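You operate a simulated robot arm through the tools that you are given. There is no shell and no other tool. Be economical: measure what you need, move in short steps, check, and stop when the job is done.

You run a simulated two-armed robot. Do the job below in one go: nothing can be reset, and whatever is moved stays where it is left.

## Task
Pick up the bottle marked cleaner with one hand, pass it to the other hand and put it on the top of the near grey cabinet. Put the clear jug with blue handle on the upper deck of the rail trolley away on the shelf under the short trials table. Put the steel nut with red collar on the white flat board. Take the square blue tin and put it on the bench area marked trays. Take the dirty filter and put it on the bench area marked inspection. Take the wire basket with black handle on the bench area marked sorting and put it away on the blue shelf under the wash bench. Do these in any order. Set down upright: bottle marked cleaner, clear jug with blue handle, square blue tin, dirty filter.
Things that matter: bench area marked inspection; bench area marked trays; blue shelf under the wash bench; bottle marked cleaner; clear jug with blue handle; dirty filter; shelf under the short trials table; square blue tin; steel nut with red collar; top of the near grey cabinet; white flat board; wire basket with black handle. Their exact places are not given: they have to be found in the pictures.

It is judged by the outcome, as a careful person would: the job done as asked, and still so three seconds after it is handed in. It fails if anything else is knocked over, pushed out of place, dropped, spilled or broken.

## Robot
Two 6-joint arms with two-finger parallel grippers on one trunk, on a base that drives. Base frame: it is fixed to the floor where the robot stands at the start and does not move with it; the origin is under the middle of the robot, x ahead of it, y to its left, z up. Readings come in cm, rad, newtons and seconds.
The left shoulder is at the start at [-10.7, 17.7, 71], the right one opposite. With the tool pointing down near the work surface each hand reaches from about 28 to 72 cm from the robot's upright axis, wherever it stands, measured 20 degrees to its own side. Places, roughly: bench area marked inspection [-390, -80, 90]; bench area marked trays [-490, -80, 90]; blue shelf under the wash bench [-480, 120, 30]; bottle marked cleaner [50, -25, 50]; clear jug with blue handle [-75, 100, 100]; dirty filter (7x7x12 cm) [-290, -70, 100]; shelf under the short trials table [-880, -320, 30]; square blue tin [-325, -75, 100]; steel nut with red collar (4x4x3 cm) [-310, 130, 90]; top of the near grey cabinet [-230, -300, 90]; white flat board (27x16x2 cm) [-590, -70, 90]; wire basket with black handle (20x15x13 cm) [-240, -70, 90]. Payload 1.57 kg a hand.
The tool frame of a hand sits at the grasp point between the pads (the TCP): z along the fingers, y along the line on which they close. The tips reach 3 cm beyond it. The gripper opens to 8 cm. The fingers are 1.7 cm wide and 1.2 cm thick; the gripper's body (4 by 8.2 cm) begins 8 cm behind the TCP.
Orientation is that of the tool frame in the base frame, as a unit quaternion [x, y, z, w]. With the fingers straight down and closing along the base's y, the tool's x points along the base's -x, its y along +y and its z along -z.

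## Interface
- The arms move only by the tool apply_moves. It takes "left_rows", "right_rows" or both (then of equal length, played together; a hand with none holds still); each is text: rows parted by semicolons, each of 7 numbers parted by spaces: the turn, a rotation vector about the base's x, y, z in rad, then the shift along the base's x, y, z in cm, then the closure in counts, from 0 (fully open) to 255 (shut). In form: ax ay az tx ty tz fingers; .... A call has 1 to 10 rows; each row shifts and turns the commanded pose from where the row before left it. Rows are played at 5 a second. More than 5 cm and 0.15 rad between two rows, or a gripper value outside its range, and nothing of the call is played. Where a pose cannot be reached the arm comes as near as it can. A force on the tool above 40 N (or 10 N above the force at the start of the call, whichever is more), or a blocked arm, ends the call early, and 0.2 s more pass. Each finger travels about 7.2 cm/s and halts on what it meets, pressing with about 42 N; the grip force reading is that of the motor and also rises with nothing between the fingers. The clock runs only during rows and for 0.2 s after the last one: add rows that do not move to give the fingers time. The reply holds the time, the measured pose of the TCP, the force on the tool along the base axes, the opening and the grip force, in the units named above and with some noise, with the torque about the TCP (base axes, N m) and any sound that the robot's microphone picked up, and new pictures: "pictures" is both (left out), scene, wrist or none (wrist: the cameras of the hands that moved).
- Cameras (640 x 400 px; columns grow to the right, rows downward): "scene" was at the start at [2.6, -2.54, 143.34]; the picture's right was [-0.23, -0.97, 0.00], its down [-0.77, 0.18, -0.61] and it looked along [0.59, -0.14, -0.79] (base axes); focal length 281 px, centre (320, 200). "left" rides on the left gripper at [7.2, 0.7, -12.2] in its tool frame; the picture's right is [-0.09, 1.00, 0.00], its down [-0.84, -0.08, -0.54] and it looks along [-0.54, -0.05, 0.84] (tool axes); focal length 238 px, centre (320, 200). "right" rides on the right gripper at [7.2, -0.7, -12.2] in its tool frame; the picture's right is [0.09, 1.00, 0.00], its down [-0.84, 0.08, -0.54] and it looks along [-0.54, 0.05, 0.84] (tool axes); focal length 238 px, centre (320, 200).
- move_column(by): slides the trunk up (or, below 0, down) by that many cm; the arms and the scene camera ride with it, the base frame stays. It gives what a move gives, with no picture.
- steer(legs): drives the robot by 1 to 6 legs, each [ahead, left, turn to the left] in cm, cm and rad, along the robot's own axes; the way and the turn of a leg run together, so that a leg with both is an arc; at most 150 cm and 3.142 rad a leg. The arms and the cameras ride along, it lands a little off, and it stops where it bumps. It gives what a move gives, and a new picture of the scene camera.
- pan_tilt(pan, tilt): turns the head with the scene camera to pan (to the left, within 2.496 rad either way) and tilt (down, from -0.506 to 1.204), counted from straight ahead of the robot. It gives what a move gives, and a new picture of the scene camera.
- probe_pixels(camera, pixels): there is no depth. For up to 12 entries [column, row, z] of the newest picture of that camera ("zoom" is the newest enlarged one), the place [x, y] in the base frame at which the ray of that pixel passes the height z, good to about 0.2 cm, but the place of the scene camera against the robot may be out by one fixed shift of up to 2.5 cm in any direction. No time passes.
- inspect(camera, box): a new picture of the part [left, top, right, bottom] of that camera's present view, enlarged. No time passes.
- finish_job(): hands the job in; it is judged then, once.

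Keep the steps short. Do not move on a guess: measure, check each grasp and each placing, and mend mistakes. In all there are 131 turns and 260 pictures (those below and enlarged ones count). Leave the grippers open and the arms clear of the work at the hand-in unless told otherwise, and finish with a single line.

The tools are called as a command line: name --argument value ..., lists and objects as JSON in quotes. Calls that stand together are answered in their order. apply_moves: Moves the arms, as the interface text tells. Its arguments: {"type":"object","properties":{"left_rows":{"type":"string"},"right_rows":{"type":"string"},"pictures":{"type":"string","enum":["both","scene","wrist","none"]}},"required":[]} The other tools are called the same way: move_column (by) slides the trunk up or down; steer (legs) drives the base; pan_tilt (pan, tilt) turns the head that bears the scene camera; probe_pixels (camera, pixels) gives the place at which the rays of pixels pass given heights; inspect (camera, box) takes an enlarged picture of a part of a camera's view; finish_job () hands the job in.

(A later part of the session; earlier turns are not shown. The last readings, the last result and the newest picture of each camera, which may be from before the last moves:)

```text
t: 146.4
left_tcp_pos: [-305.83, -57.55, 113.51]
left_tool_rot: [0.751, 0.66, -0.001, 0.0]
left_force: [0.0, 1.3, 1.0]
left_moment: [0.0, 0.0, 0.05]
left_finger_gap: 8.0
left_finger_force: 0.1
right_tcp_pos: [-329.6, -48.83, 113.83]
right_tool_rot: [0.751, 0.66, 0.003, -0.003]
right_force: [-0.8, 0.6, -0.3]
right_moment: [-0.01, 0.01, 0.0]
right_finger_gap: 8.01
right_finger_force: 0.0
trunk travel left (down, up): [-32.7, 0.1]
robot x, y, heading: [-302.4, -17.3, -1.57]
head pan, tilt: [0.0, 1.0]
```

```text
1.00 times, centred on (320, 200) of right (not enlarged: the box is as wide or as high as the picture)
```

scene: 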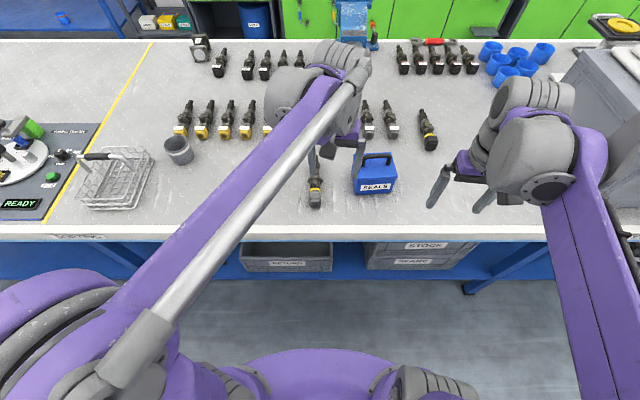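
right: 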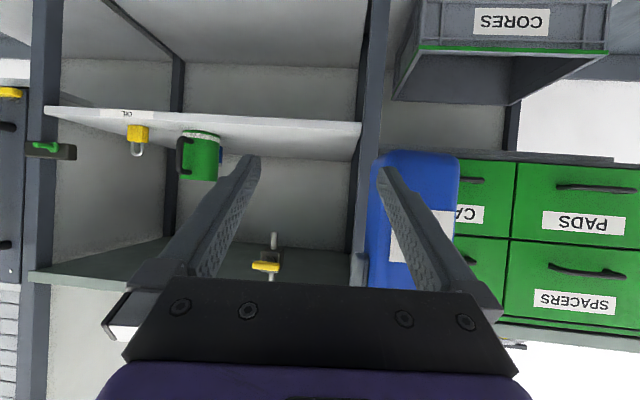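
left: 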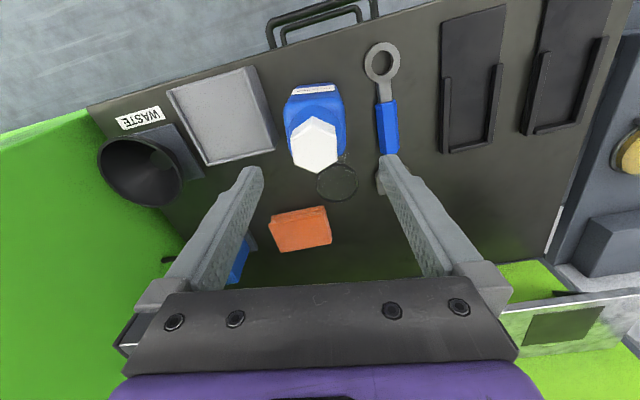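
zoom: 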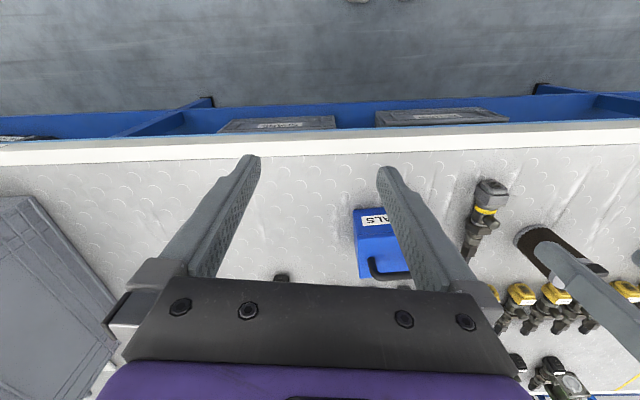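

probe_pixels --camera "zoom" --pixels '[[372, 268, 100], [372, 268, 103], [412, 276, 100], [412, 276, 103], [356, 212, 98], [356, 212, 90], [360, 276, 98], [484, 183, 90]]'

probe_pixels --camera "scene" --pixels '[[362, 157, 103], [390, 155, 103], [362, 157, 100], [390, 155, 100], [355, 195, 90], [396, 191, 90], [355, 173, 98], [397, 172, 98], [316, 205, 90], [80, 155, 103], [122, 158, 103]]'

inspect --camera "scene" --box '[320, 130, 440, 205]'

```text
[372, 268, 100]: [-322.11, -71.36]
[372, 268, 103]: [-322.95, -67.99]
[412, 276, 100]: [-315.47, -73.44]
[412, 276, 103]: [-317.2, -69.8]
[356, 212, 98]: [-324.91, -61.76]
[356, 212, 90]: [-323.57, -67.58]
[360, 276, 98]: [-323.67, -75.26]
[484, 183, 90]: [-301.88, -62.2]
```

```text
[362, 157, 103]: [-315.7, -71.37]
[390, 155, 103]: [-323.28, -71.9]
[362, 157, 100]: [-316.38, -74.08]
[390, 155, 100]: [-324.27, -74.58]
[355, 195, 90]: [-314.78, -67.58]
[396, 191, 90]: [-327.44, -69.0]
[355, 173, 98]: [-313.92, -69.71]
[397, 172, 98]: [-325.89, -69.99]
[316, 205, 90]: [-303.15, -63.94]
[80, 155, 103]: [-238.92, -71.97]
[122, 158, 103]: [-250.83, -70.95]
```

```text
5.33 times, centred on (380, 168) of scene
```

zoom: 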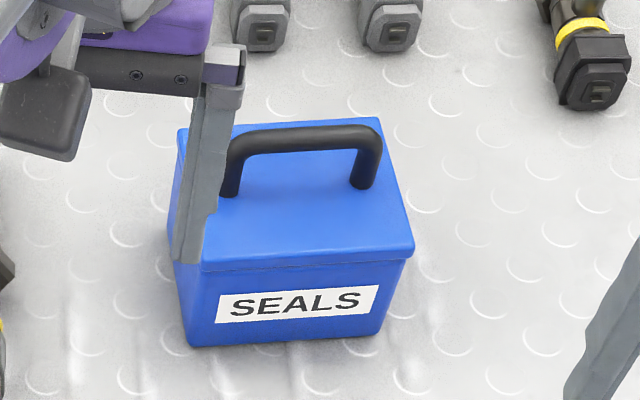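

The tin handle and the filter's grip bar both run sideways, so both hands must be yawed about 80° to close along base y. I turn them while moving above their objects at z≈114.

apply_moves --left_rows "0 0 -0.137 1.6 -1.0 0 0;0 0 -0.137 1.6 -1.0 0 0;0 0 -0.137 1.6 -1.0 0 0;0 0 -0.137 1.6 -1.0 0 0;0 0 -0.137 1.6 -1.0 0 0;0 0 -0.137 1.6 -1.0 0 0;0 0 -0.137 1.6 -1.0 0 0;0 0 -0.137 1.6 -1.0 0 0;0 0 -0.137 1.6 -1.0 0 0;0 0 -0.137 1.6 -1.0 0 0" --right_rows "0 0 -0.137 0.9 -2 0 0;0 0 -0.137 0.9 -2 0 0;0 0 -0.137 0.9 -2 0 0;0 0 -0.137 0.9 -2 0 0;0 0 -0.137 0.9 -2 0 0;0 0 -0.137 0.9 -2 0 0;0 0 -0.137 0.9 -2 0 0;0 0 -0.137 0.9 -2 0 0;0 0 -0.137 0.9 -2 0 0;0 0 -0.137 0.9 -2 0 0"

```text
t: 148.6
left_tcp_pos: [-289.66, -67.95, 113.48]
left_tool_rot: [0.999, 0.035, -0.001, 0.0]
left_force: [-1.4, -0.2, -0.2]
left_moment: [0.01, 0.0, -0.03]
left_finger_gap: 7.98
left_finger_force: 0.0
right_tcp_pos: [-320.62, -68.81, 113.85]
right_tool_rot: [0.999, 0.034, 0.005, 0.0]
right_force: [-0.1, -0.3, 0.0]
right_moment: [0.02, 0.0, 0.0]
right_finger_gap: 7.96
right_finger_force: 0.0
trunk travel left (down, up): [-32.7, 0.1]
robot x, y, heading: [-302.68, -17.25, -1.571]
head pan, tilt: [0.0, 1.0]
```

scene: 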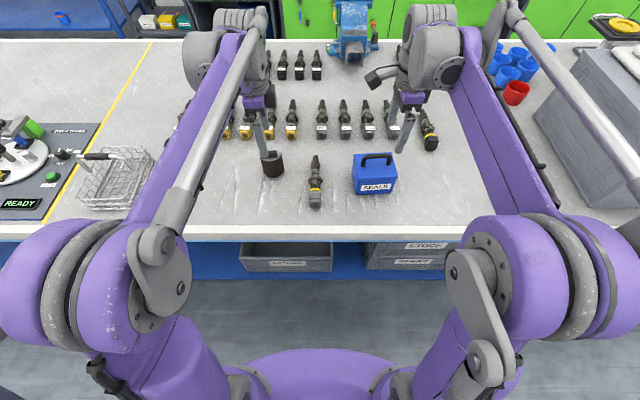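
right: 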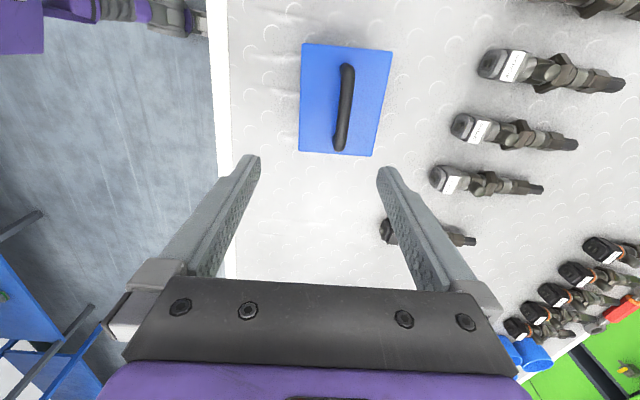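
left: 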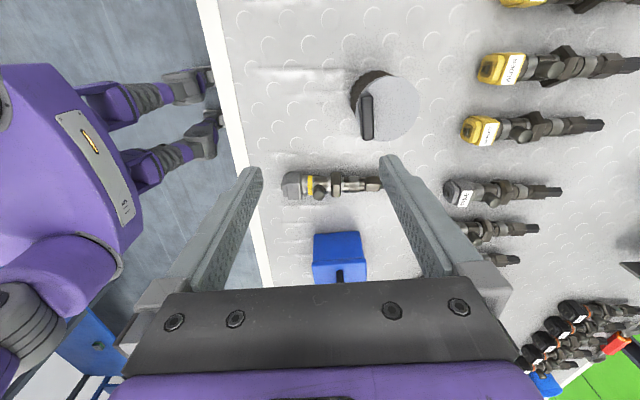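

probe_pixels --camera "right" --pixels '[[348, 68, 101], [340, 147, 101], [348, 68, 103], [340, 147, 103], [303, 43, 98], [393, 52, 98], [373, 156, 98], [298, 150, 98]]'

probe_pixels --camera "left" --pixels '[[366, 98, 102], [367, 138, 102], [352, 103, 100], [420, 110, 100], [392, 76, 100], [390, 142, 100]]'

probe_pixels --camera "scene" --pixels '[[363, 156, 101], [391, 155, 101], [363, 156, 103], [391, 155, 103], [353, 157, 98], [395, 157, 98], [274, 155, 100]]'

inspect --camera "scene" --box '[230, 120, 430, 245]'

```text
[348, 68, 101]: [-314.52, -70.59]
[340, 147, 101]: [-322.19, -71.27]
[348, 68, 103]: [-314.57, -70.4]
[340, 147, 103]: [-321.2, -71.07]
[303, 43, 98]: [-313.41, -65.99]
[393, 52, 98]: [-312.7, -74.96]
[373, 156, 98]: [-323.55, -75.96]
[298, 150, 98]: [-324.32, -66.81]
```

```text
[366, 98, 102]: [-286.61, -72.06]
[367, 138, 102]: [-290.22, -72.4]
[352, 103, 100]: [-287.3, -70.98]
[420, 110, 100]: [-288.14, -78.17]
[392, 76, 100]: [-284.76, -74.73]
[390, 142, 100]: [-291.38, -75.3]
```

```text
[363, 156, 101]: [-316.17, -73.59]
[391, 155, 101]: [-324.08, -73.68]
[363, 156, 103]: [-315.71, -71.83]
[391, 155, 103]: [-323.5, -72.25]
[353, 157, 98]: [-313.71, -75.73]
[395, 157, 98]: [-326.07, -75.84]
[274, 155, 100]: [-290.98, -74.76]
```

```text
3.20 times, centred on (330, 182) of scene
```

zoom: 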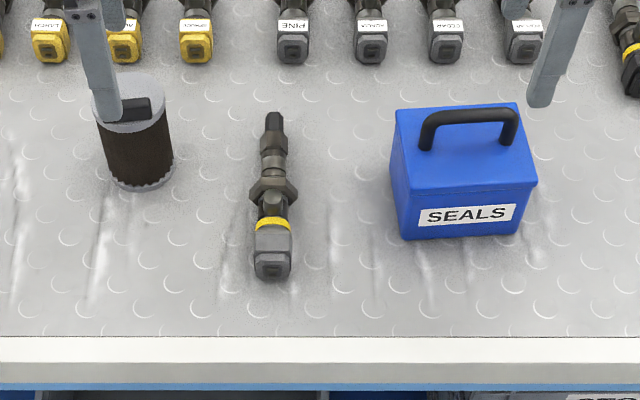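

Tin handle centre is at (-318.4,-70.9, ~103). The filter's grip bar centre is at (-288.4,-72.2, ~102). I line up both hands and go part of the way down.

apply_moves --left_rows "0 0 0 0.6 -2.1 0 0;0 0 0 0.6 -2.1 0 0;0 0 0 0 0 -3 0;0 0 0 0 0 -2 0;0 0 0 0 0 0 0" --right_rows "0 0 0 1.1 -1 0 0;0 0 0 1.1 -1.1 0 0;0 0 0 0 0 -3 0;0 0 0 0 0 -2 0;0 0 0 0 0 0 0"

inspect --camera "scene" --box '[230, 100, 430, 225]'

```text
t: 149.8
left_tcp_pos: [-288.8, -71.76, 108.69]
left_tool_rot: [0.999, 0.037, -0.001, -0.001]
left_force: [-0.1, -0.5, 0.0]
left_moment: [-0.01, -0.03, -0.02]
left_finger_gap: 7.96
left_finger_force: 0.1
right_tcp_pos: [-318.09, -71.07, 108.79]
right_tool_rot: [0.999, 0.036, 0.005, 0.0]
right_force: [0.2, 0.5, 0.8]
right_moment: [-0.07, 0.04, 0.0]
right_finger_gap: 8.0
right_finger_force: 0.0
trunk travel left (down, up): [-32.7, 0.1]
robot x, y, heading: [-302.59, -16.94, -1.568]
head pan, tilt: [0.0, 1.0]
```

scene: 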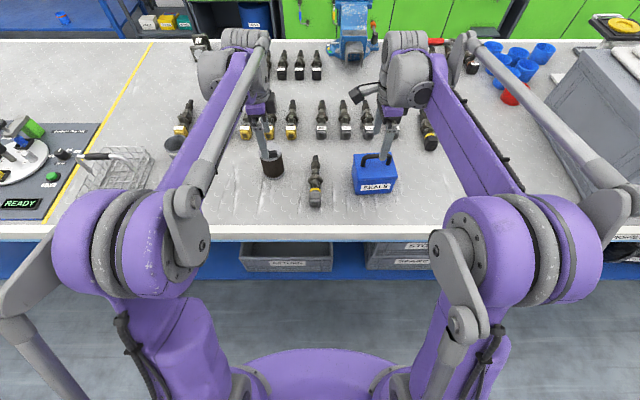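
right: 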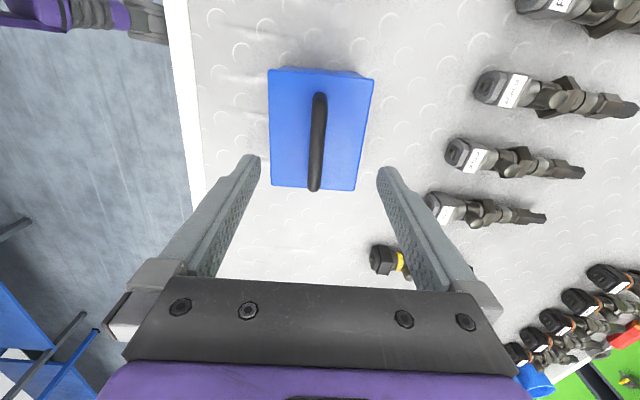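
left: 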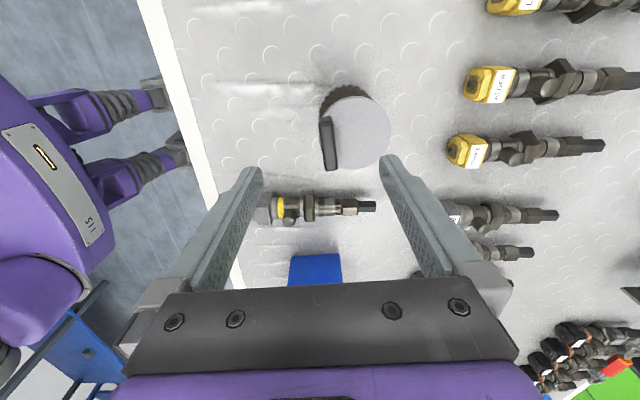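

```text
3.20 times, centred on (330, 162) of scene
```

zoom: 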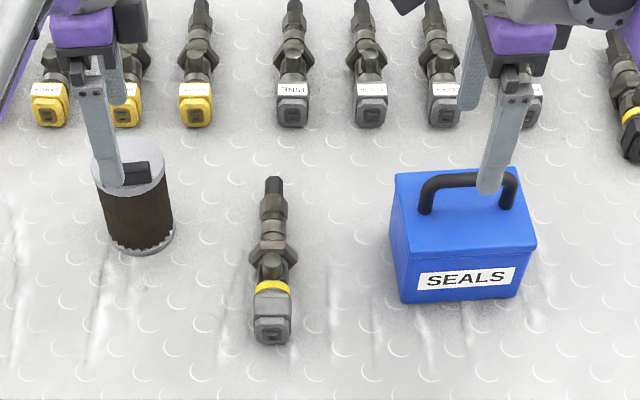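

probe_pixels --camera "right" --pixels '[[318, 97, 101], [314, 188, 101], [318, 97, 103], [314, 188, 103], [270, 68, 98], [374, 80, 98], [355, 190, 98]]'

probe_pixels --camera "left" --pixels '[[326, 118, 102], [331, 170, 102], [326, 118, 104], [331, 170, 104], [326, 118, 100], [331, 170, 100], [391, 130, 100], [356, 95, 100], [358, 168, 100]]'

```text
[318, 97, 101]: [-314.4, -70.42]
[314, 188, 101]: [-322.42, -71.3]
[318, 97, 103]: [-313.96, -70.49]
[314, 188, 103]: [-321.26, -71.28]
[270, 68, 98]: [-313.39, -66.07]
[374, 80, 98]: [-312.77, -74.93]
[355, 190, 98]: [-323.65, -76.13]
```

```text
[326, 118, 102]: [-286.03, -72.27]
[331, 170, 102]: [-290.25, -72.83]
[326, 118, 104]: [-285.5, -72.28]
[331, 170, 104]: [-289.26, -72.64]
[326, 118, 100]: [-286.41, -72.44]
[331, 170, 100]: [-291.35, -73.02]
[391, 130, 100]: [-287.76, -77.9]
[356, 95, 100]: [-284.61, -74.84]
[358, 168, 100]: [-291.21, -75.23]
```

apply_moves --left_rows "0 0 0 0.6 -0.8 0 0;0 0 0 0 0 -2 0;0 0 0 0 0 -1.5 0;0 0 0 0 0 -1.4 0;0 0 0 0 0 0 0" --right_rows "0 0 0 0 0.15 0 0;0 0 0 0 0 -2.5 0;0 0 0 0 0 -2 0;0 0 0 0 0 -1.9 0;0 0 0 0 0 0 0"

inspect --camera "scene" --box '[230, 100, 430, 225]'

```text
t: 151.0
left_tcp_pos: [-288.04, -72.64, 103.8]
left_tool_rot: [0.999, 0.036, 0.0, -0.001]
left_force: [0.7, -0.5, -0.1]
left_moment: [-0.03, -0.02, -0.01]
left_finger_gap: 8.01
left_finger_force: 0.0
right_tcp_pos: [-318.42, -70.95, 102.36]
right_tool_rot: [0.999, 0.035, 0.004, 0.0]
right_force: [-0.5, 0.3, 0.0]
right_moment: [0.0, -0.02, 0.0]
right_finger_gap: 7.99
right_finger_force: 0.0
trunk travel left (down, up): [-32.7, 0.1]
robot x, y, heading: [-303.15, -17.14, -1.571]
head pan, tilt: [0.0, 1.0]
```

scene: 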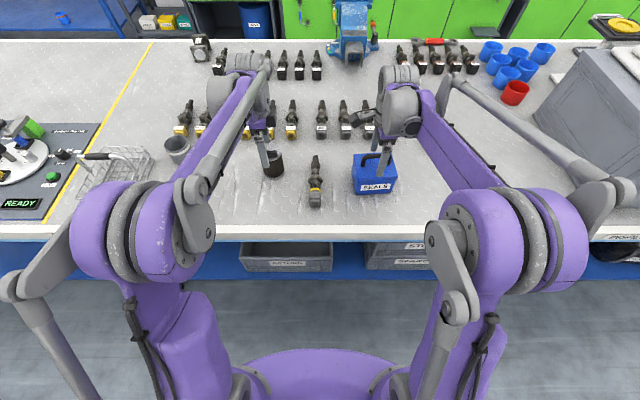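
right: 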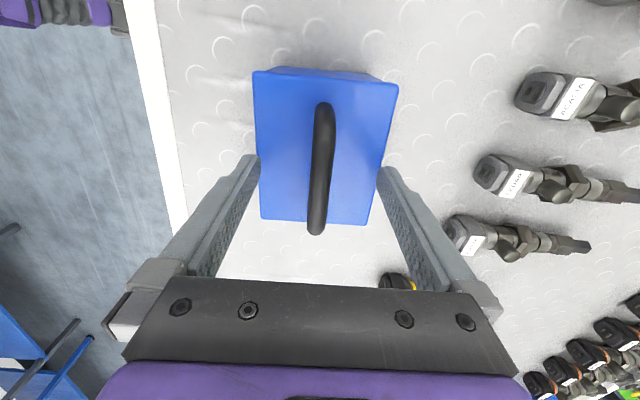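
left: 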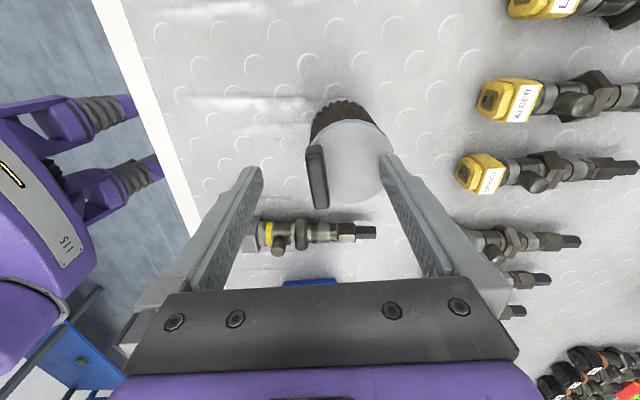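

```text
3.20 times, centred on (330, 162) of scene
```

zoom: 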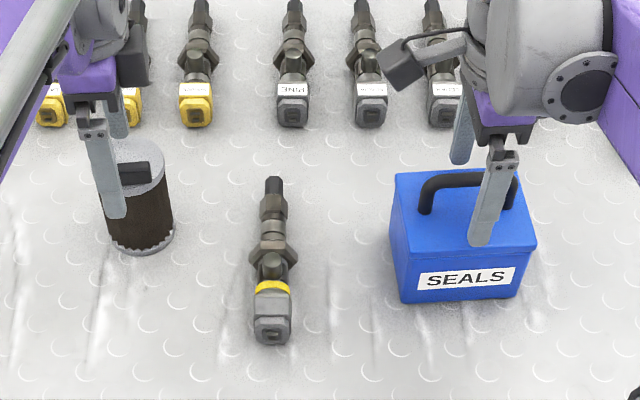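

Both bars sit between the fingers. I close both grippers.

apply_moves --left_rows "0 0 0 0 0 0 80;0 0 0 0 0 0 150;0 0 0 0 0 0 230;0 0 0 0 0 0 255;0 0 0 0 0 0 255;0 0 0 0 0 0 255" --right_rows "0 0 0 0 0 0 80;0 0 0 0 0 0 150;0 0 0 0 0 0 230;0 0 0 0 0 0 255;0 0 0 0 0 0 255;0 0 0 0 0 0 255" --pictures "wrist"

```text
t: 152.4
left_tcp_pos: [-288.07, -72.75, 103.68]
left_tool_rot: [0.999, 0.036, 0.001, -0.001]
left_force: [0.9, 2.5, 1.3]
left_moment: [0.14, 0.02, -0.03]
left_finger_gap: 1.12
left_finger_force: 28.6
right_tcp_pos: [-318.49, -70.85, 102.24]
right_tool_rot: [0.999, 0.036, 0.005, 0.0]
right_force: [1.0, -0.2, -0.4]
right_moment: [0.0, -0.03, -0.05]
right_finger_gap: 1.24
right_finger_force: 29.3
trunk travel left (down, up): [-32.7, 0.1]
robot x, y, heading: [-302.65, -17.01, -1.564]
head pan, tilt: [0.0, 1.0]
```

right: 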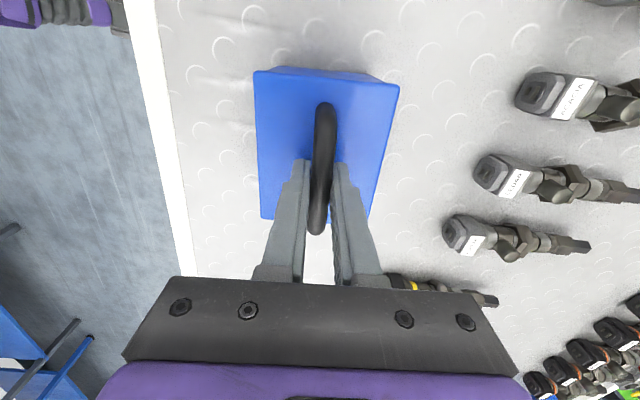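
left: 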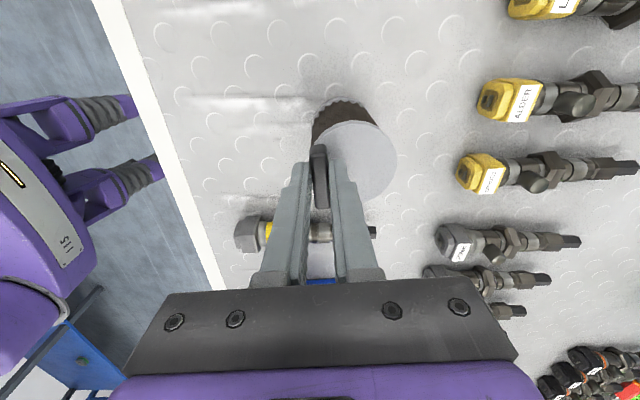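

Both hold (openings 1.12 and 1.24 cm). I lift 3 cm and check.

apply_moves --left_rows "0 0 0 0 0 0 255;0 0 0 0 0 1 255;0 0 0 0 0 2 255;0 0 0 0 0 0 255" --right_rows "0 0 0 0 0 0 255;0 0 0 0 0 1 255;0 0 0 0 0 2 255;0 0 0 0 0 0 255"

inspect --camera "scene" --box '[230, 100, 430, 225]'

```text
t: 153.4
left_tcp_pos: [-288.2, -72.78, 106.71]
left_tool_rot: [0.999, 0.037, 0.0, 0.0]
left_force: [-0.4, 0.6, -1.9]
left_moment: [0.04, -0.06, 0.0]
left_finger_gap: 1.12
left_finger_force: 28.8
right_tcp_pos: [-318.44, -71.08, 105.37]
right_tool_rot: [0.999, 0.036, 0.004, 0.0]
right_force: [-0.2, -0.1, -3.6]
right_moment: [0.03, 0.01, 0.02]
right_finger_gap: 1.22
right_finger_force: 29.7
trunk travel left (down, up): [-32.7, 0.1]
robot x, y, heading: [-302.9, -16.98, -1.568]
head pan, tilt: [0.0, 1.0]
```

scene: 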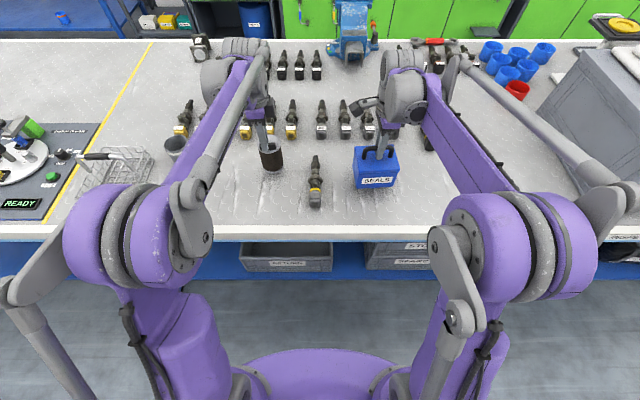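
right: 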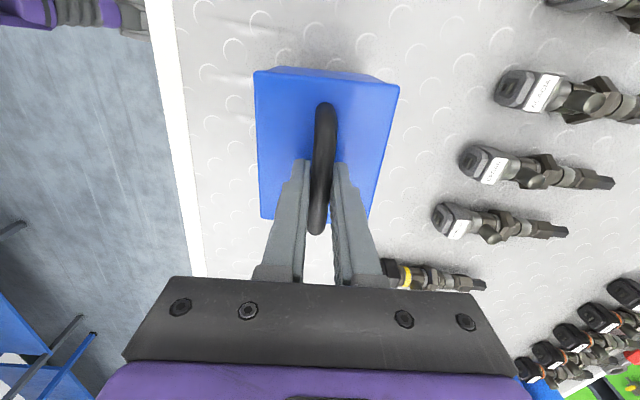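
left: 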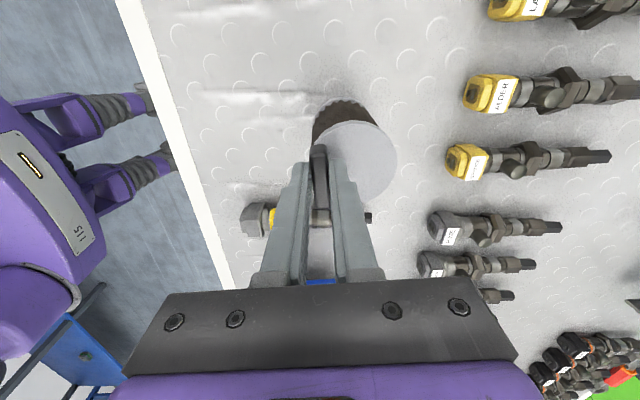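

```text
3.20 times, centred on (330, 162) of scene
```

zoom: 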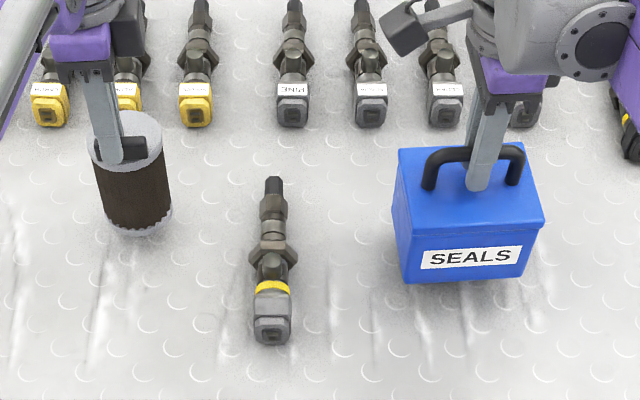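

Both are lifted clear. I back off 35 cm so that everything clears the bench, then strafe right and look for the INSPECTION area.

apply_moves --left_rows "0 0 0 0 0 3 255;0 0 0 0 0 3 255;0 0 0 0 0 0 255" --right_rows "0 0 0 0 0 3 255;0 0 0 0 0 3 255;0 0 0 0 0 0 255" --pictures "none"

steer --legs '[[-35, 0, 0], [0, -95, 0]]'

pan_tilt --pan -0.3 --tilt 0.75

```text
t: 154.2
left_tcp_pos: [-288.39, -72.82, 112.92]
left_tool_rot: [0.999, 0.036, 0.0, 0.0]
left_force: [-0.2, 0.1, -2.6]
left_moment: [0.05, 0.01, -0.04]
left_finger_gap: 1.13
left_finger_force: 28.9
right_tcp_pos: [-318.36, -70.8, 111.14]
right_tool_rot: [0.999, 0.037, 0.005, -0.001]
right_force: [0.0, -0.6, -3.4]
right_moment: [-0.01, -0.02, 0.0]
right_finger_gap: 1.22
right_finger_force: 29.0
trunk travel left (down, up): [-32.7, 0.1]
robot x, y, heading: [-302.76, -16.92, -1.567]
head pan, tilt: [0.0, 1.0]
```

```text
t: 164.5
left_tcp_pos: [-381.86, -38.74, 112.84]
left_tool_rot: [0.999, 0.032, 0.001, -0.001]
left_force: [-0.1, 0.5, -2.0]
left_moment: [0.02, -0.04, 0.02]
left_finger_gap: 1.13
left_finger_force: 28.9
right_tcp_pos: [-411.98, -36.35, 111.26]
right_tool_rot: [0.999, 0.031, 0.005, 0.0]
right_force: [1.0, 0.0, -3.3]
right_moment: [0.0, 0.01, 0.02]
right_finger_gap: 1.22
right_finger_force: 29.6
trunk travel left (down, up): [-32.7, 0.1]
robot x, y, heading: [-395.72, 17.66, -1.582]
head pan, tilt: [0.0, 1.0]
```

scene: 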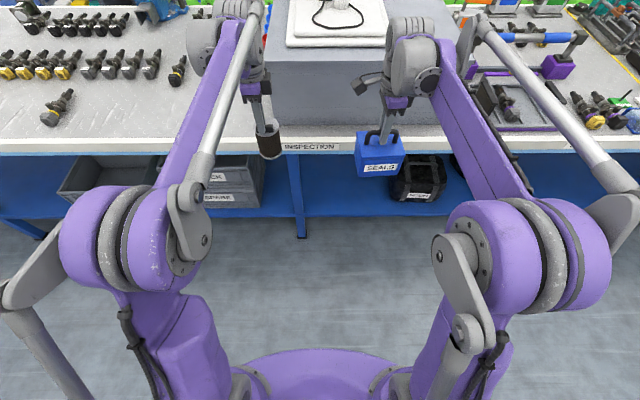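

```text
t: 165.3
left_tcp_pos: [-381.92, -38.65, 112.86]
left_tool_rot: [1.0, 0.032, 0.0, -0.001]
left_force: [-0.1, 0.9, -2.1]
left_moment: [0.05, 0.01, 0.02]
left_finger_gap: 1.15
left_finger_force: 28.8
right_tcp_pos: [-411.91, -36.43, 111.28]
right_tool_rot: [0.999, 0.032, 0.005, 0.0]
right_force: [-0.5, 0.7, -3.1]
right_moment: [0.01, 0.04, 0.02]
right_finger_gap: 1.24
right_finger_force: 29.0
trunk travel left (down, up): [-32.7, 0.1]
robot x, y, heading: [-396.07, 17.29, -1.576]
head pan, tilt: [-0.3, 0.75]
```

scene: 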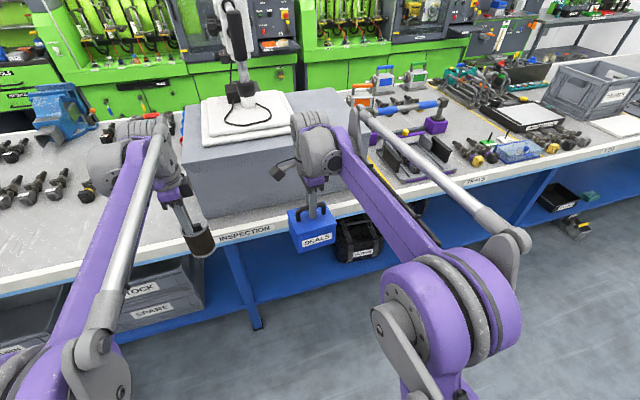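

The INSPECTION label is at (245,232) and a big grey block stands in that area. I look for the area's limits and free space.

pan_tilt --pan 0.25 --tilt 0.75

inspect --camera "scene" --box '[300, 40, 620, 240]'

inspect --camera "left" --box '[0, 0, 640, 400]'

```text
t: 166.3
left_tcp_pos: [-381.98, -38.68, 112.92]
left_tool_rot: [1.0, 0.032, 0.001, -0.001]
left_force: [0.9, -0.2, -2.1]
left_moment: [0.06, -0.02, -0.03]
left_finger_gap: 1.14
left_finger_force: 29.2
right_tcp_pos: [-411.92, -36.46, 111.09]
right_tool_rot: [0.999, 0.032, 0.004, 0.001]
right_force: [-0.4, 0.8, -3.4]
right_moment: [0.02, -0.01, 0.04]
right_finger_gap: 1.26
right_finger_force: 29.1
trunk travel left (down, up): [-32.7, 0.1]
robot x, y, heading: [-396.19, 17.38, -1.576]
head pan, tilt: [0.25, 0.75]
```

scene: 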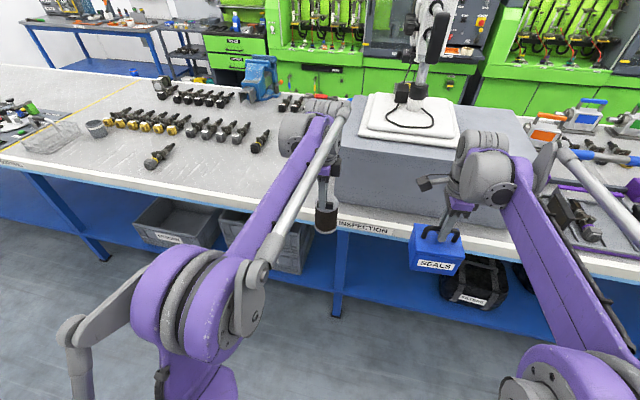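

```text
2.00 times, centred on (460, 140) of scene
```

zoom: 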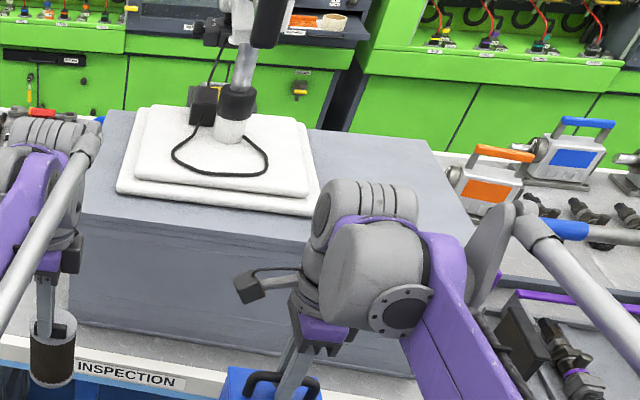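

```text
1.00 times, centred on (320, 200) of left (not enlarged: the box is as wide or as high as the picture)
```

zoom: 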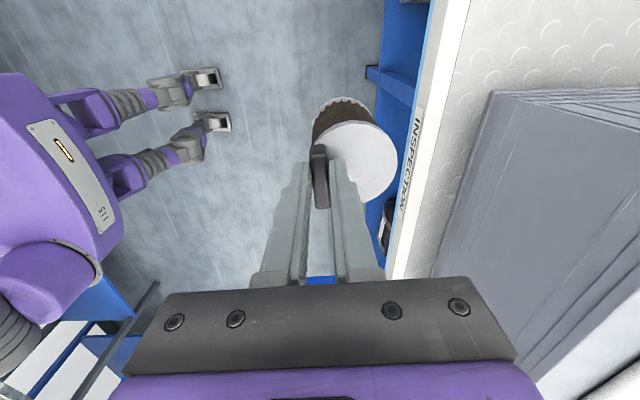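

probe_pixels --camera "zoom" --pixels '[[470, 10, 90], [436, 130, 90], [412, 262, 90], [490, 92, 90], [463, 170, 90], [434, 265, 90], [415, 120, 90], [404, 200, 90], [335, 100, 101]]'

probe_pixels --camera "scene" --pixels '[[340, 196, 90], [345, 219, 90], [500, 230, 90], [490, 250, 90], [265, 205, 90], [310, 100, 90]]'

```text
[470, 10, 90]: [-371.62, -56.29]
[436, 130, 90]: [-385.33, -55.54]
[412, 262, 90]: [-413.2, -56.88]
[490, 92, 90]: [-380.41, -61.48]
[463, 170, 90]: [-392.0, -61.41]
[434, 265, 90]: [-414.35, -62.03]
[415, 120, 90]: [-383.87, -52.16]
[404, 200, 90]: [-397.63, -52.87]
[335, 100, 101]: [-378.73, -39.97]
```

```text
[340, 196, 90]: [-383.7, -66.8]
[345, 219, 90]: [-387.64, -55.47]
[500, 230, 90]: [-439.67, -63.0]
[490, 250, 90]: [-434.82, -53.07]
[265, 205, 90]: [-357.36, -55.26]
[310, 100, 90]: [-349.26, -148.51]
```

Beside the block on its left (x≈-374, y≈-68) there is free bench still within the inspection stretch, with the label at x≈-384..-397. I'll pull the tin in, go 7 cm left and 20 cm ahead, and then look.

apply_moves --right_rows "0 0 0 0 4 0 255;0 0 0 0 4 0 255;0 0 0 0 4 0 255;0 0 0 0 4 0 255;0 0 0 0 4 0 255;0 0 0 0 0 0 255" --pictures "none"

steer --legs '[[0, 8, 0.008], [16, 0, 0]]'

pan_tilt --pan 0.25 --tilt 0.95

inspect --camera "left" --box '[0, 0, 640, 400]'

```text
t: 167.7
left_tcp_pos: [-381.97, -38.77, 112.89]
left_tool_rot: [0.999, 0.032, -0.001, -0.001]
left_force: [0.2, -1.4, -1.3]
left_moment: [0.05, -0.03, 0.02]
left_finger_gap: 1.16
left_finger_force: 29.1
right_tcp_pos: [-411.76, -16.34, 111.18]
right_tool_rot: [1.0, 0.031, 0.004, -0.001]
right_force: [0.4, -0.8, -4.3]
right_moment: [-0.01, -0.01, 0.0]
right_finger_gap: 1.25
right_finger_force: 29.7
trunk travel left (down, up): [-32.7, 0.1]
robot x, y, heading: [-396.29, 16.83, -1.581]
head pan, tilt: [0.25, 0.75]
```

```text
t: 170.1
left_tcp_pos: [-373.62, -54.5, 112.85]
left_tool_rot: [0.999, 0.035, 0.0, -0.001]
left_force: [0.1, 0.6, -1.7]
left_moment: [-0.01, -0.01, 0.0]
left_finger_gap: 1.14
left_finger_force: 29.0
right_tcp_pos: [-403.5, -32.29, 111.14]
right_tool_rot: [0.999, 0.036, 0.004, 0.0]
right_force: [0.0, -0.1, -3.9]
right_moment: [0.02, -0.01, 0.01]
right_finger_gap: 1.26
right_finger_force: 29.9
trunk travel left (down, up): [-32.7, 0.1]
robot x, y, heading: [-388.23, 1.12, -1.57]
head pan, tilt: [0.25, 0.75]
```

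scene: 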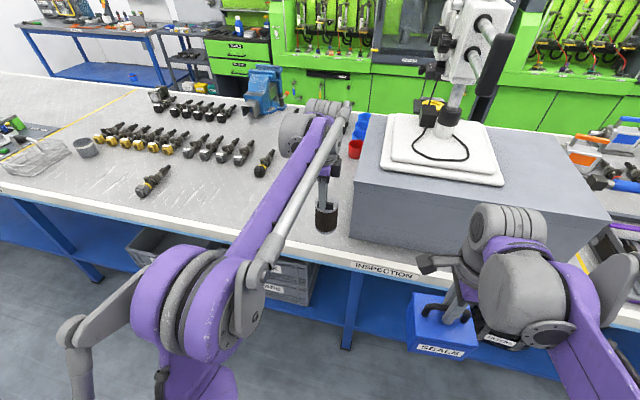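

```text
t: 170.8
left_tcp_pos: [-373.63, -54.69, 112.97]
left_tool_rot: [0.999, 0.035, 0.0, -0.001]
left_force: [0.7, -0.5, -1.8]
left_moment: [0.02, -0.02, 0.0]
left_finger_gap: 1.14
left_finger_force: 28.5
right_tcp_pos: [-403.43, -32.44, 111.13]
right_tool_rot: [0.999, 0.035, 0.004, -0.001]
right_force: [-0.3, 0.3, -4.0]
right_moment: [0.03, 0.0, -0.01]
right_finger_gap: 1.24
right_finger_force: 29.0
trunk travel left (down, up): [-32.7, 0.1]
robot x, y, heading: [-387.92, 1.04, -1.573]
head pan, tilt: [0.25, 0.949]
```

scene: 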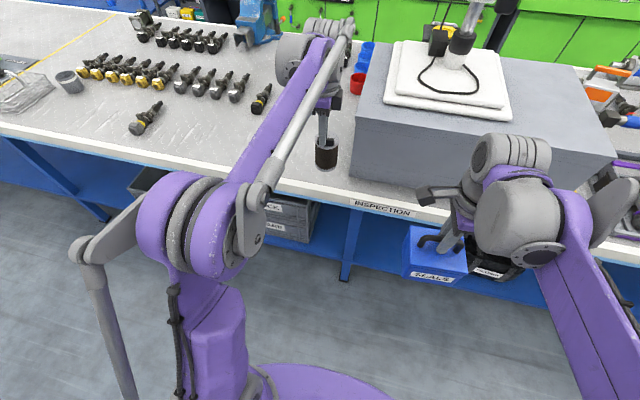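

```text
1.00 times, centred on (320, 200) of left (not enlarged: the box is as wide or as high as the picture)
```

zoom: 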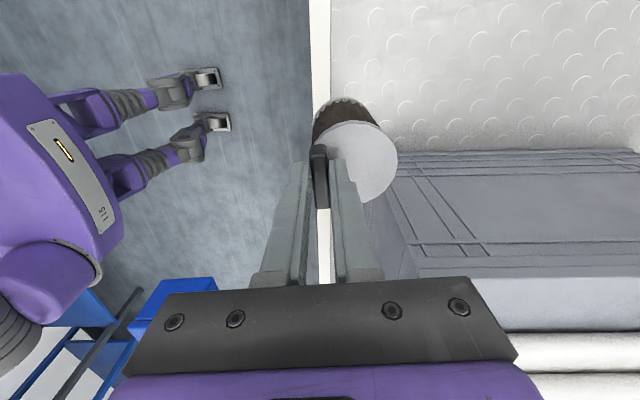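

probe_pixels --camera "zoom" --pixels '[[450, 152, 90], [560, 150, 90], [395, 160, 90], [430, 275, 112], [600, 268, 112], [325, 80, 90], [345, 100, 101]]'

```text
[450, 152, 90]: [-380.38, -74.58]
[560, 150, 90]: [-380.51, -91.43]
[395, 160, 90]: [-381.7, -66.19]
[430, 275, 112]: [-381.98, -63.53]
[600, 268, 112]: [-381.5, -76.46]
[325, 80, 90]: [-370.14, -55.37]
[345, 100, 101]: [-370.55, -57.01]
```

apply_moves --left_rows "0 0 0 -0.1 -3 0 255;0 0 0 -0.1 -3 0 255;0 0 0 -0.1 -3 0 255;0 0 0 -0.1 -2.6 0 255;0 0 0 0 0 -3 255;0 0 0 0 0 -3 255;0 0 0 0 0 -1.5 255;0 0 0 0 0 0 255"

inspect --camera "scene" --box '[240, 50, 480, 200]'

```text
t: 172.6
left_tcp_pos: [-373.98, -65.33, 105.03]
left_tool_rot: [0.999, 0.035, 0.0, -0.001]
left_force: [0.0, 0.0, -1.7]
left_moment: [0.02, 0.0, 0.01]
left_finger_gap: 1.13
left_finger_force: 28.9
left hand out of reach, approached as far as the arm can: row 4
right_tcp_pos: [-403.61, -32.4, 111.24]
right_tool_rot: [0.999, 0.035, 0.004, 0.0]
right_force: [-0.3, -0.2, -3.0]
right_moment: [-0.01, 0.04, -0.03]
right_finger_gap: 1.22
right_finger_force: 30.1
trunk travel left (down, up): [-32.7, 0.1]
robot x, y, heading: [-387.83, 1.11, -1.573]
head pan, tilt: [0.25, 0.949]
```

scene: 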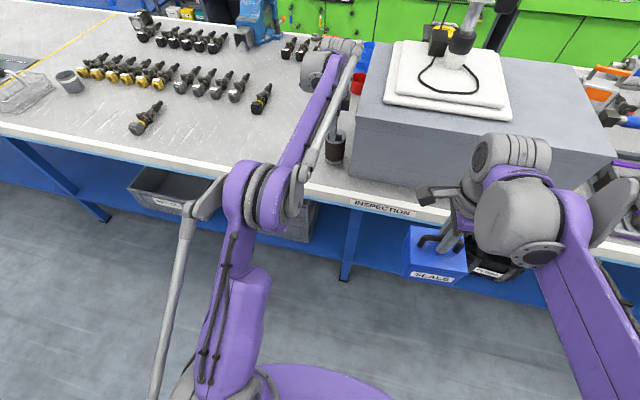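
left: 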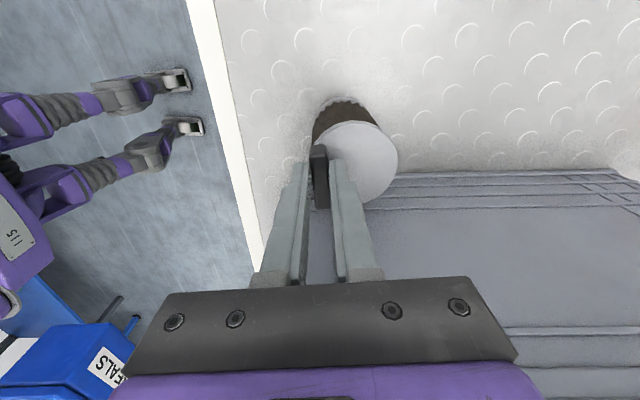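

```text
2.67 times, centred on (360, 125) of scene
```

zoom: 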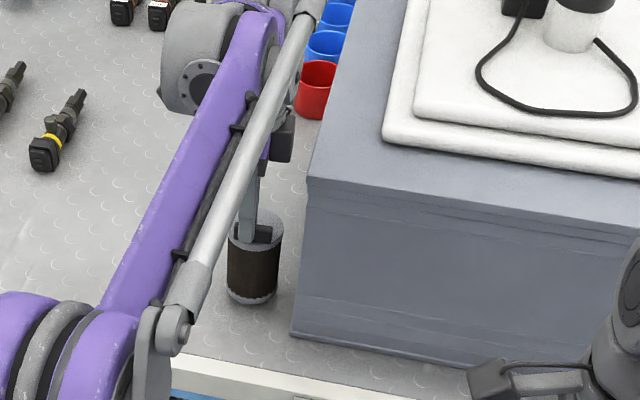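

The spot is free. I lower the last cm in small steps.

apply_moves --left_rows "0 0 0 0 0 -0.5 255;0 0 0 0 0 -0.3 255;0 0 0 0 0 -0.2 255;0 0 0 0 0 -0.2 255;0 0 0 0 0 -0.1 255;0 0 0 0 0 0 255" --pictures "none"

```text
t: 174.0
left_tcp_pos: [-373.9, -65.28, 103.7]
left_tool_rot: [0.999, 0.034, -0.001, 0.0]
left_force: [-1.7, 0.3, 2.7]
left_moment: [-0.1, 0.33, -0.03]
left_finger_gap: 1.11
left_finger_force: 28.9
right_tcp_pos: [-403.45, -32.33, 111.16]
right_tool_rot: [0.999, 0.035, 0.004, 0.0]
right_force: [-0.5, -0.6, -3.4]
right_moment: [0.02, -0.01, 0.0]
right_finger_gap: 1.24
right_finger_force: 29.5
trunk travel left (down, up): [-32.7, 0.1]
robot x, y, heading: [-388.21, 1.2, -1.57]
head pan, tilt: [0.25, 0.949]
```

It touches (force has gone positive). I press 0.15 cm more, then open and rise.

apply_moves --left_rows "0 0 0 0 0 -0.15 255;0 0 0 0 0 0 255;0 0 0 0 0 0 200;0 0 0 0 0 0 140;0 0 0 0 0 0 70;0 0 0 0 0 0 0;0 0 0 0 0 0 0;0 0 0 0 0 3 0;0 0 0 0 0 4 0;0 0 0 0 0 4 0"

inspect --camera "scene" --box '[240, 50, 480, 200]'

```text
t: 176.2
left_tcp_pos: [-374.25, -64.52, 114.09]
left_tool_rot: [0.999, 0.034, 0.0, -0.001]
left_force: [-0.1, 0.8, 0.3]
left_moment: [0.01, -0.02, 0.01]
left_finger_gap: 7.98
left_finger_force: 0.0
left hand out of reach, approached as far as the arm can: row 10
right_tcp_pos: [-403.55, -32.35, 111.26]
right_tool_rot: [0.999, 0.035, 0.004, 0.0]
right_force: [0.6, 0.8, -3.4]
right_moment: [-0.02, -0.02, 0.03]
right_finger_gap: 1.24
right_finger_force: 29.4
trunk travel left (down, up): [-32.7, 0.1]
robot x, y, heading: [-388.14, 1.19, -1.57]
head pan, tilt: [0.25, 0.949]
```

scene: 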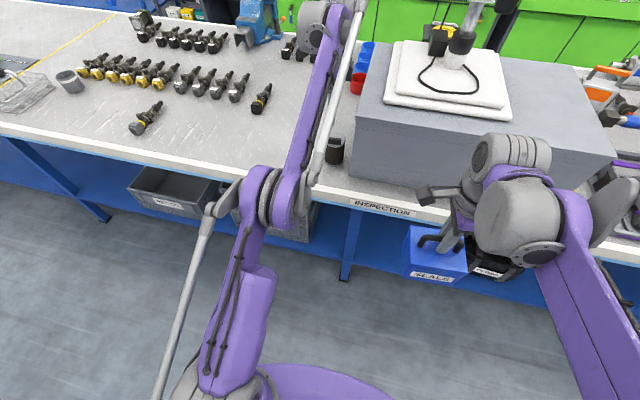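
left: 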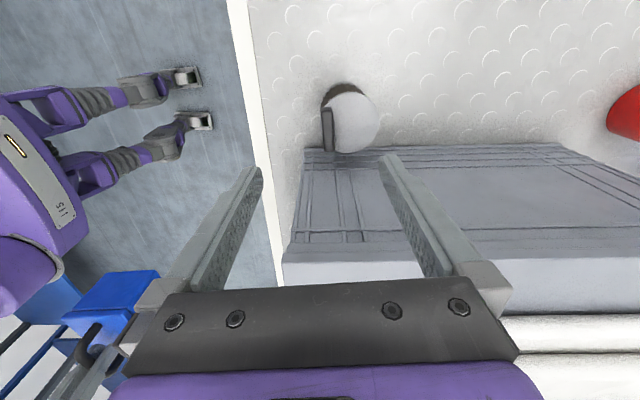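

```text
2.67 times, centred on (360, 125) of scene
```

zoom: 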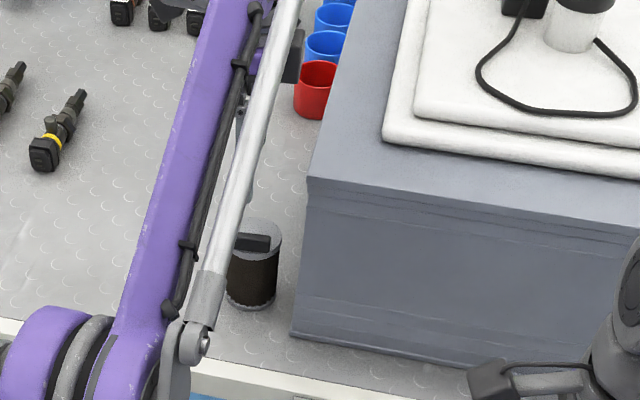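

The filter stands upright and free. I retract the left hand, back off and strafe on to the TRAYS area.

apply_moves --left_rows "0 0 0 0 4 0 0;0 0 0 0 4 0 0;0 0 0 0 4 0 0;0 0 0 0 4 0 0;0 0 0 0 4 0 0" --pictures "none"

steer --legs '[[-10, 0, 0], [0, -85, 0]]'

pan_tilt --pan 0.0 --tilt 0.7

inspect --camera "scene" --box '[120, 60, 520, 310]'

```text
t: 177.4
left_tcp_pos: [-374.09, -44.48, 113.91]
left_tool_rot: [0.999, 0.035, 0.0, 0.0]
left_force: [0.0, -0.4, -0.7]
left_moment: [-0.01, -0.03, 0.0]
left_finger_gap: 8.02
left_finger_force: 0.0
right_tcp_pos: [-403.49, -32.27, 111.26]
right_tool_rot: [0.999, 0.035, 0.005, 0.001]
right_force: [-0.3, 0.4, -2.8]
right_moment: [0.04, -0.03, 0.0]
right_finger_gap: 1.23
right_finger_force: 29.5
trunk travel left (down, up): [-32.7, 0.1]
robot x, y, heading: [-388.03, 0.75, -1.572]
head pan, tilt: [0.25, 0.949]
```

```text
t: 186.2
left_tcp_pos: [-462.1, -33.42, 113.96]
left_tool_rot: [1.0, 0.025, 0.0, -0.001]
left_force: [-0.4, -0.9, 0.6]
left_moment: [0.0, -0.04, 0.0]
left_finger_gap: 7.99
left_finger_force: 0.1
right_tcp_pos: [-491.39, -20.65, 111.21]
right_tool_rot: [1.0, 0.024, 0.004, 0.0]
right_force: [-0.5, 0.1, -3.5]
right_moment: [0.0, 0.02, -0.01]
right_finger_gap: 1.24
right_finger_force: 29.4
trunk travel left (down, up): [-32.7, 0.1]
robot x, y, heading: [-475.18, 12.33, -1.591]
head pan, tilt: [0.25, 0.949]
```

scene: 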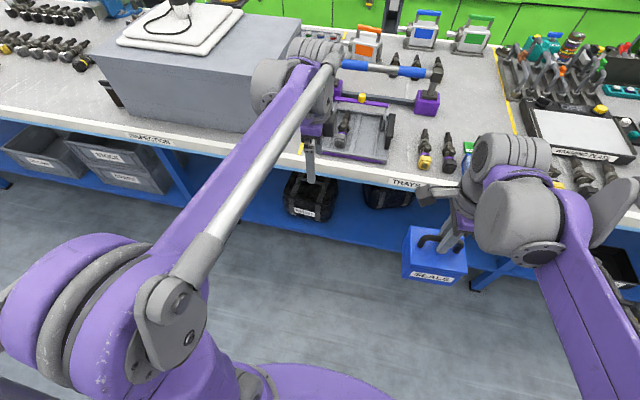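

```text
t: 187.0
left_tcp_pos: [-462.22, -33.6, 113.79]
left_tool_rot: [1.0, 0.024, 0.0, -0.002]
left_force: [-0.6, -0.8, -0.6]
left_moment: [0.01, -0.01, 0.0]
left_finger_gap: 8.01
left_finger_force: 0.0
right_tcp_pos: [-491.32, -20.62, 111.11]
right_tool_rot: [1.0, 0.024, 0.005, 0.0]
right_force: [-1.0, -0.2, -2.8]
right_moment: [0.06, -0.01, 0.0]
right_finger_gap: 1.24
right_finger_force: 29.3
trunk travel left (down, up): [-32.7, 0.1]
robot x, y, heading: [-474.83, 12.49, -1.593]
head pan, tilt: [0.0, 0.7]
```

scene: 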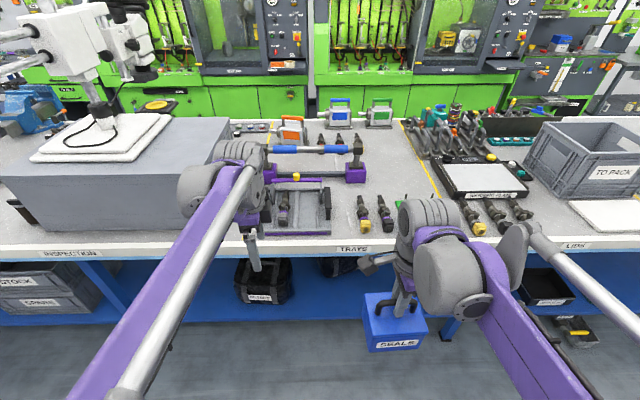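

```text
1.60 times, centred on (320, 185) of scene
```

zoom: 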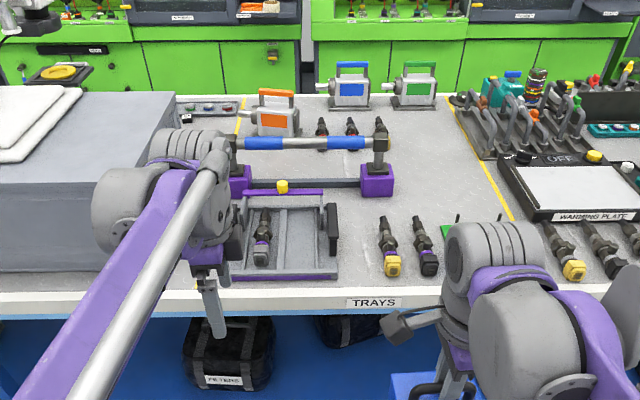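

probe_pixels --camera "scene" --pixels '[[70, 253, 88], [353, 248, 88], [577, 245, 88], [403, 122, 90], [442, 197, 90], [270, 132, 90], [241, 240, 90], [360, 230, 90], [385, 230, 90], [330, 232, 90], [375, 190, 90], [425, 170, 90]]'

inspect --camera "scene" --box '[310, 110, 470, 260]'

inspect --camera "right" --box '[0, 0, 640, 400]'

```text
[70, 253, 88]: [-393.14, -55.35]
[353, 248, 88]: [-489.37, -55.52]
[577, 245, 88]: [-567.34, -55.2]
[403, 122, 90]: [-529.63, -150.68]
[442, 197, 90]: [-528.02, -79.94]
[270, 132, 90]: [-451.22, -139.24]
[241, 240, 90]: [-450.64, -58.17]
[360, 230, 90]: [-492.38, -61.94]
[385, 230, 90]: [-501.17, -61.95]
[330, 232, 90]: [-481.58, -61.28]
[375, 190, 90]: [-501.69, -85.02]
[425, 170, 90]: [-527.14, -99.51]
```

```text
2.67 times, centred on (390, 185) of scene
```

zoom: 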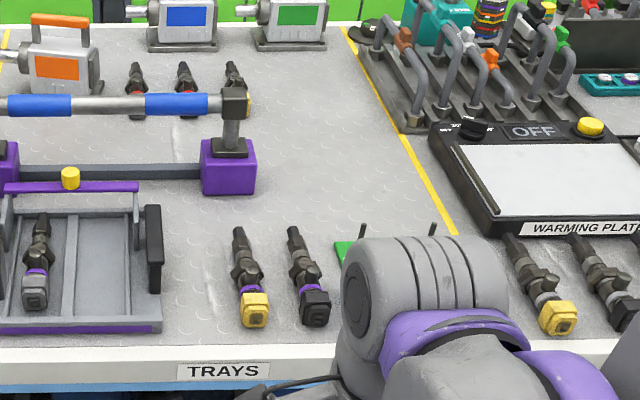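

```text
1.00 times, centred on (320, 200) of right (not enlarged: the box is as wide or as high as the picture)
```

zoom: 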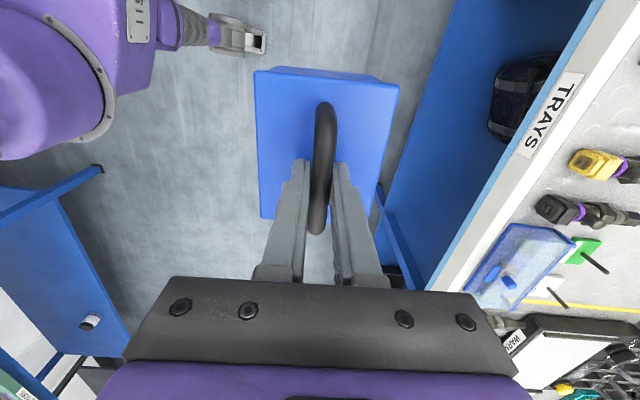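

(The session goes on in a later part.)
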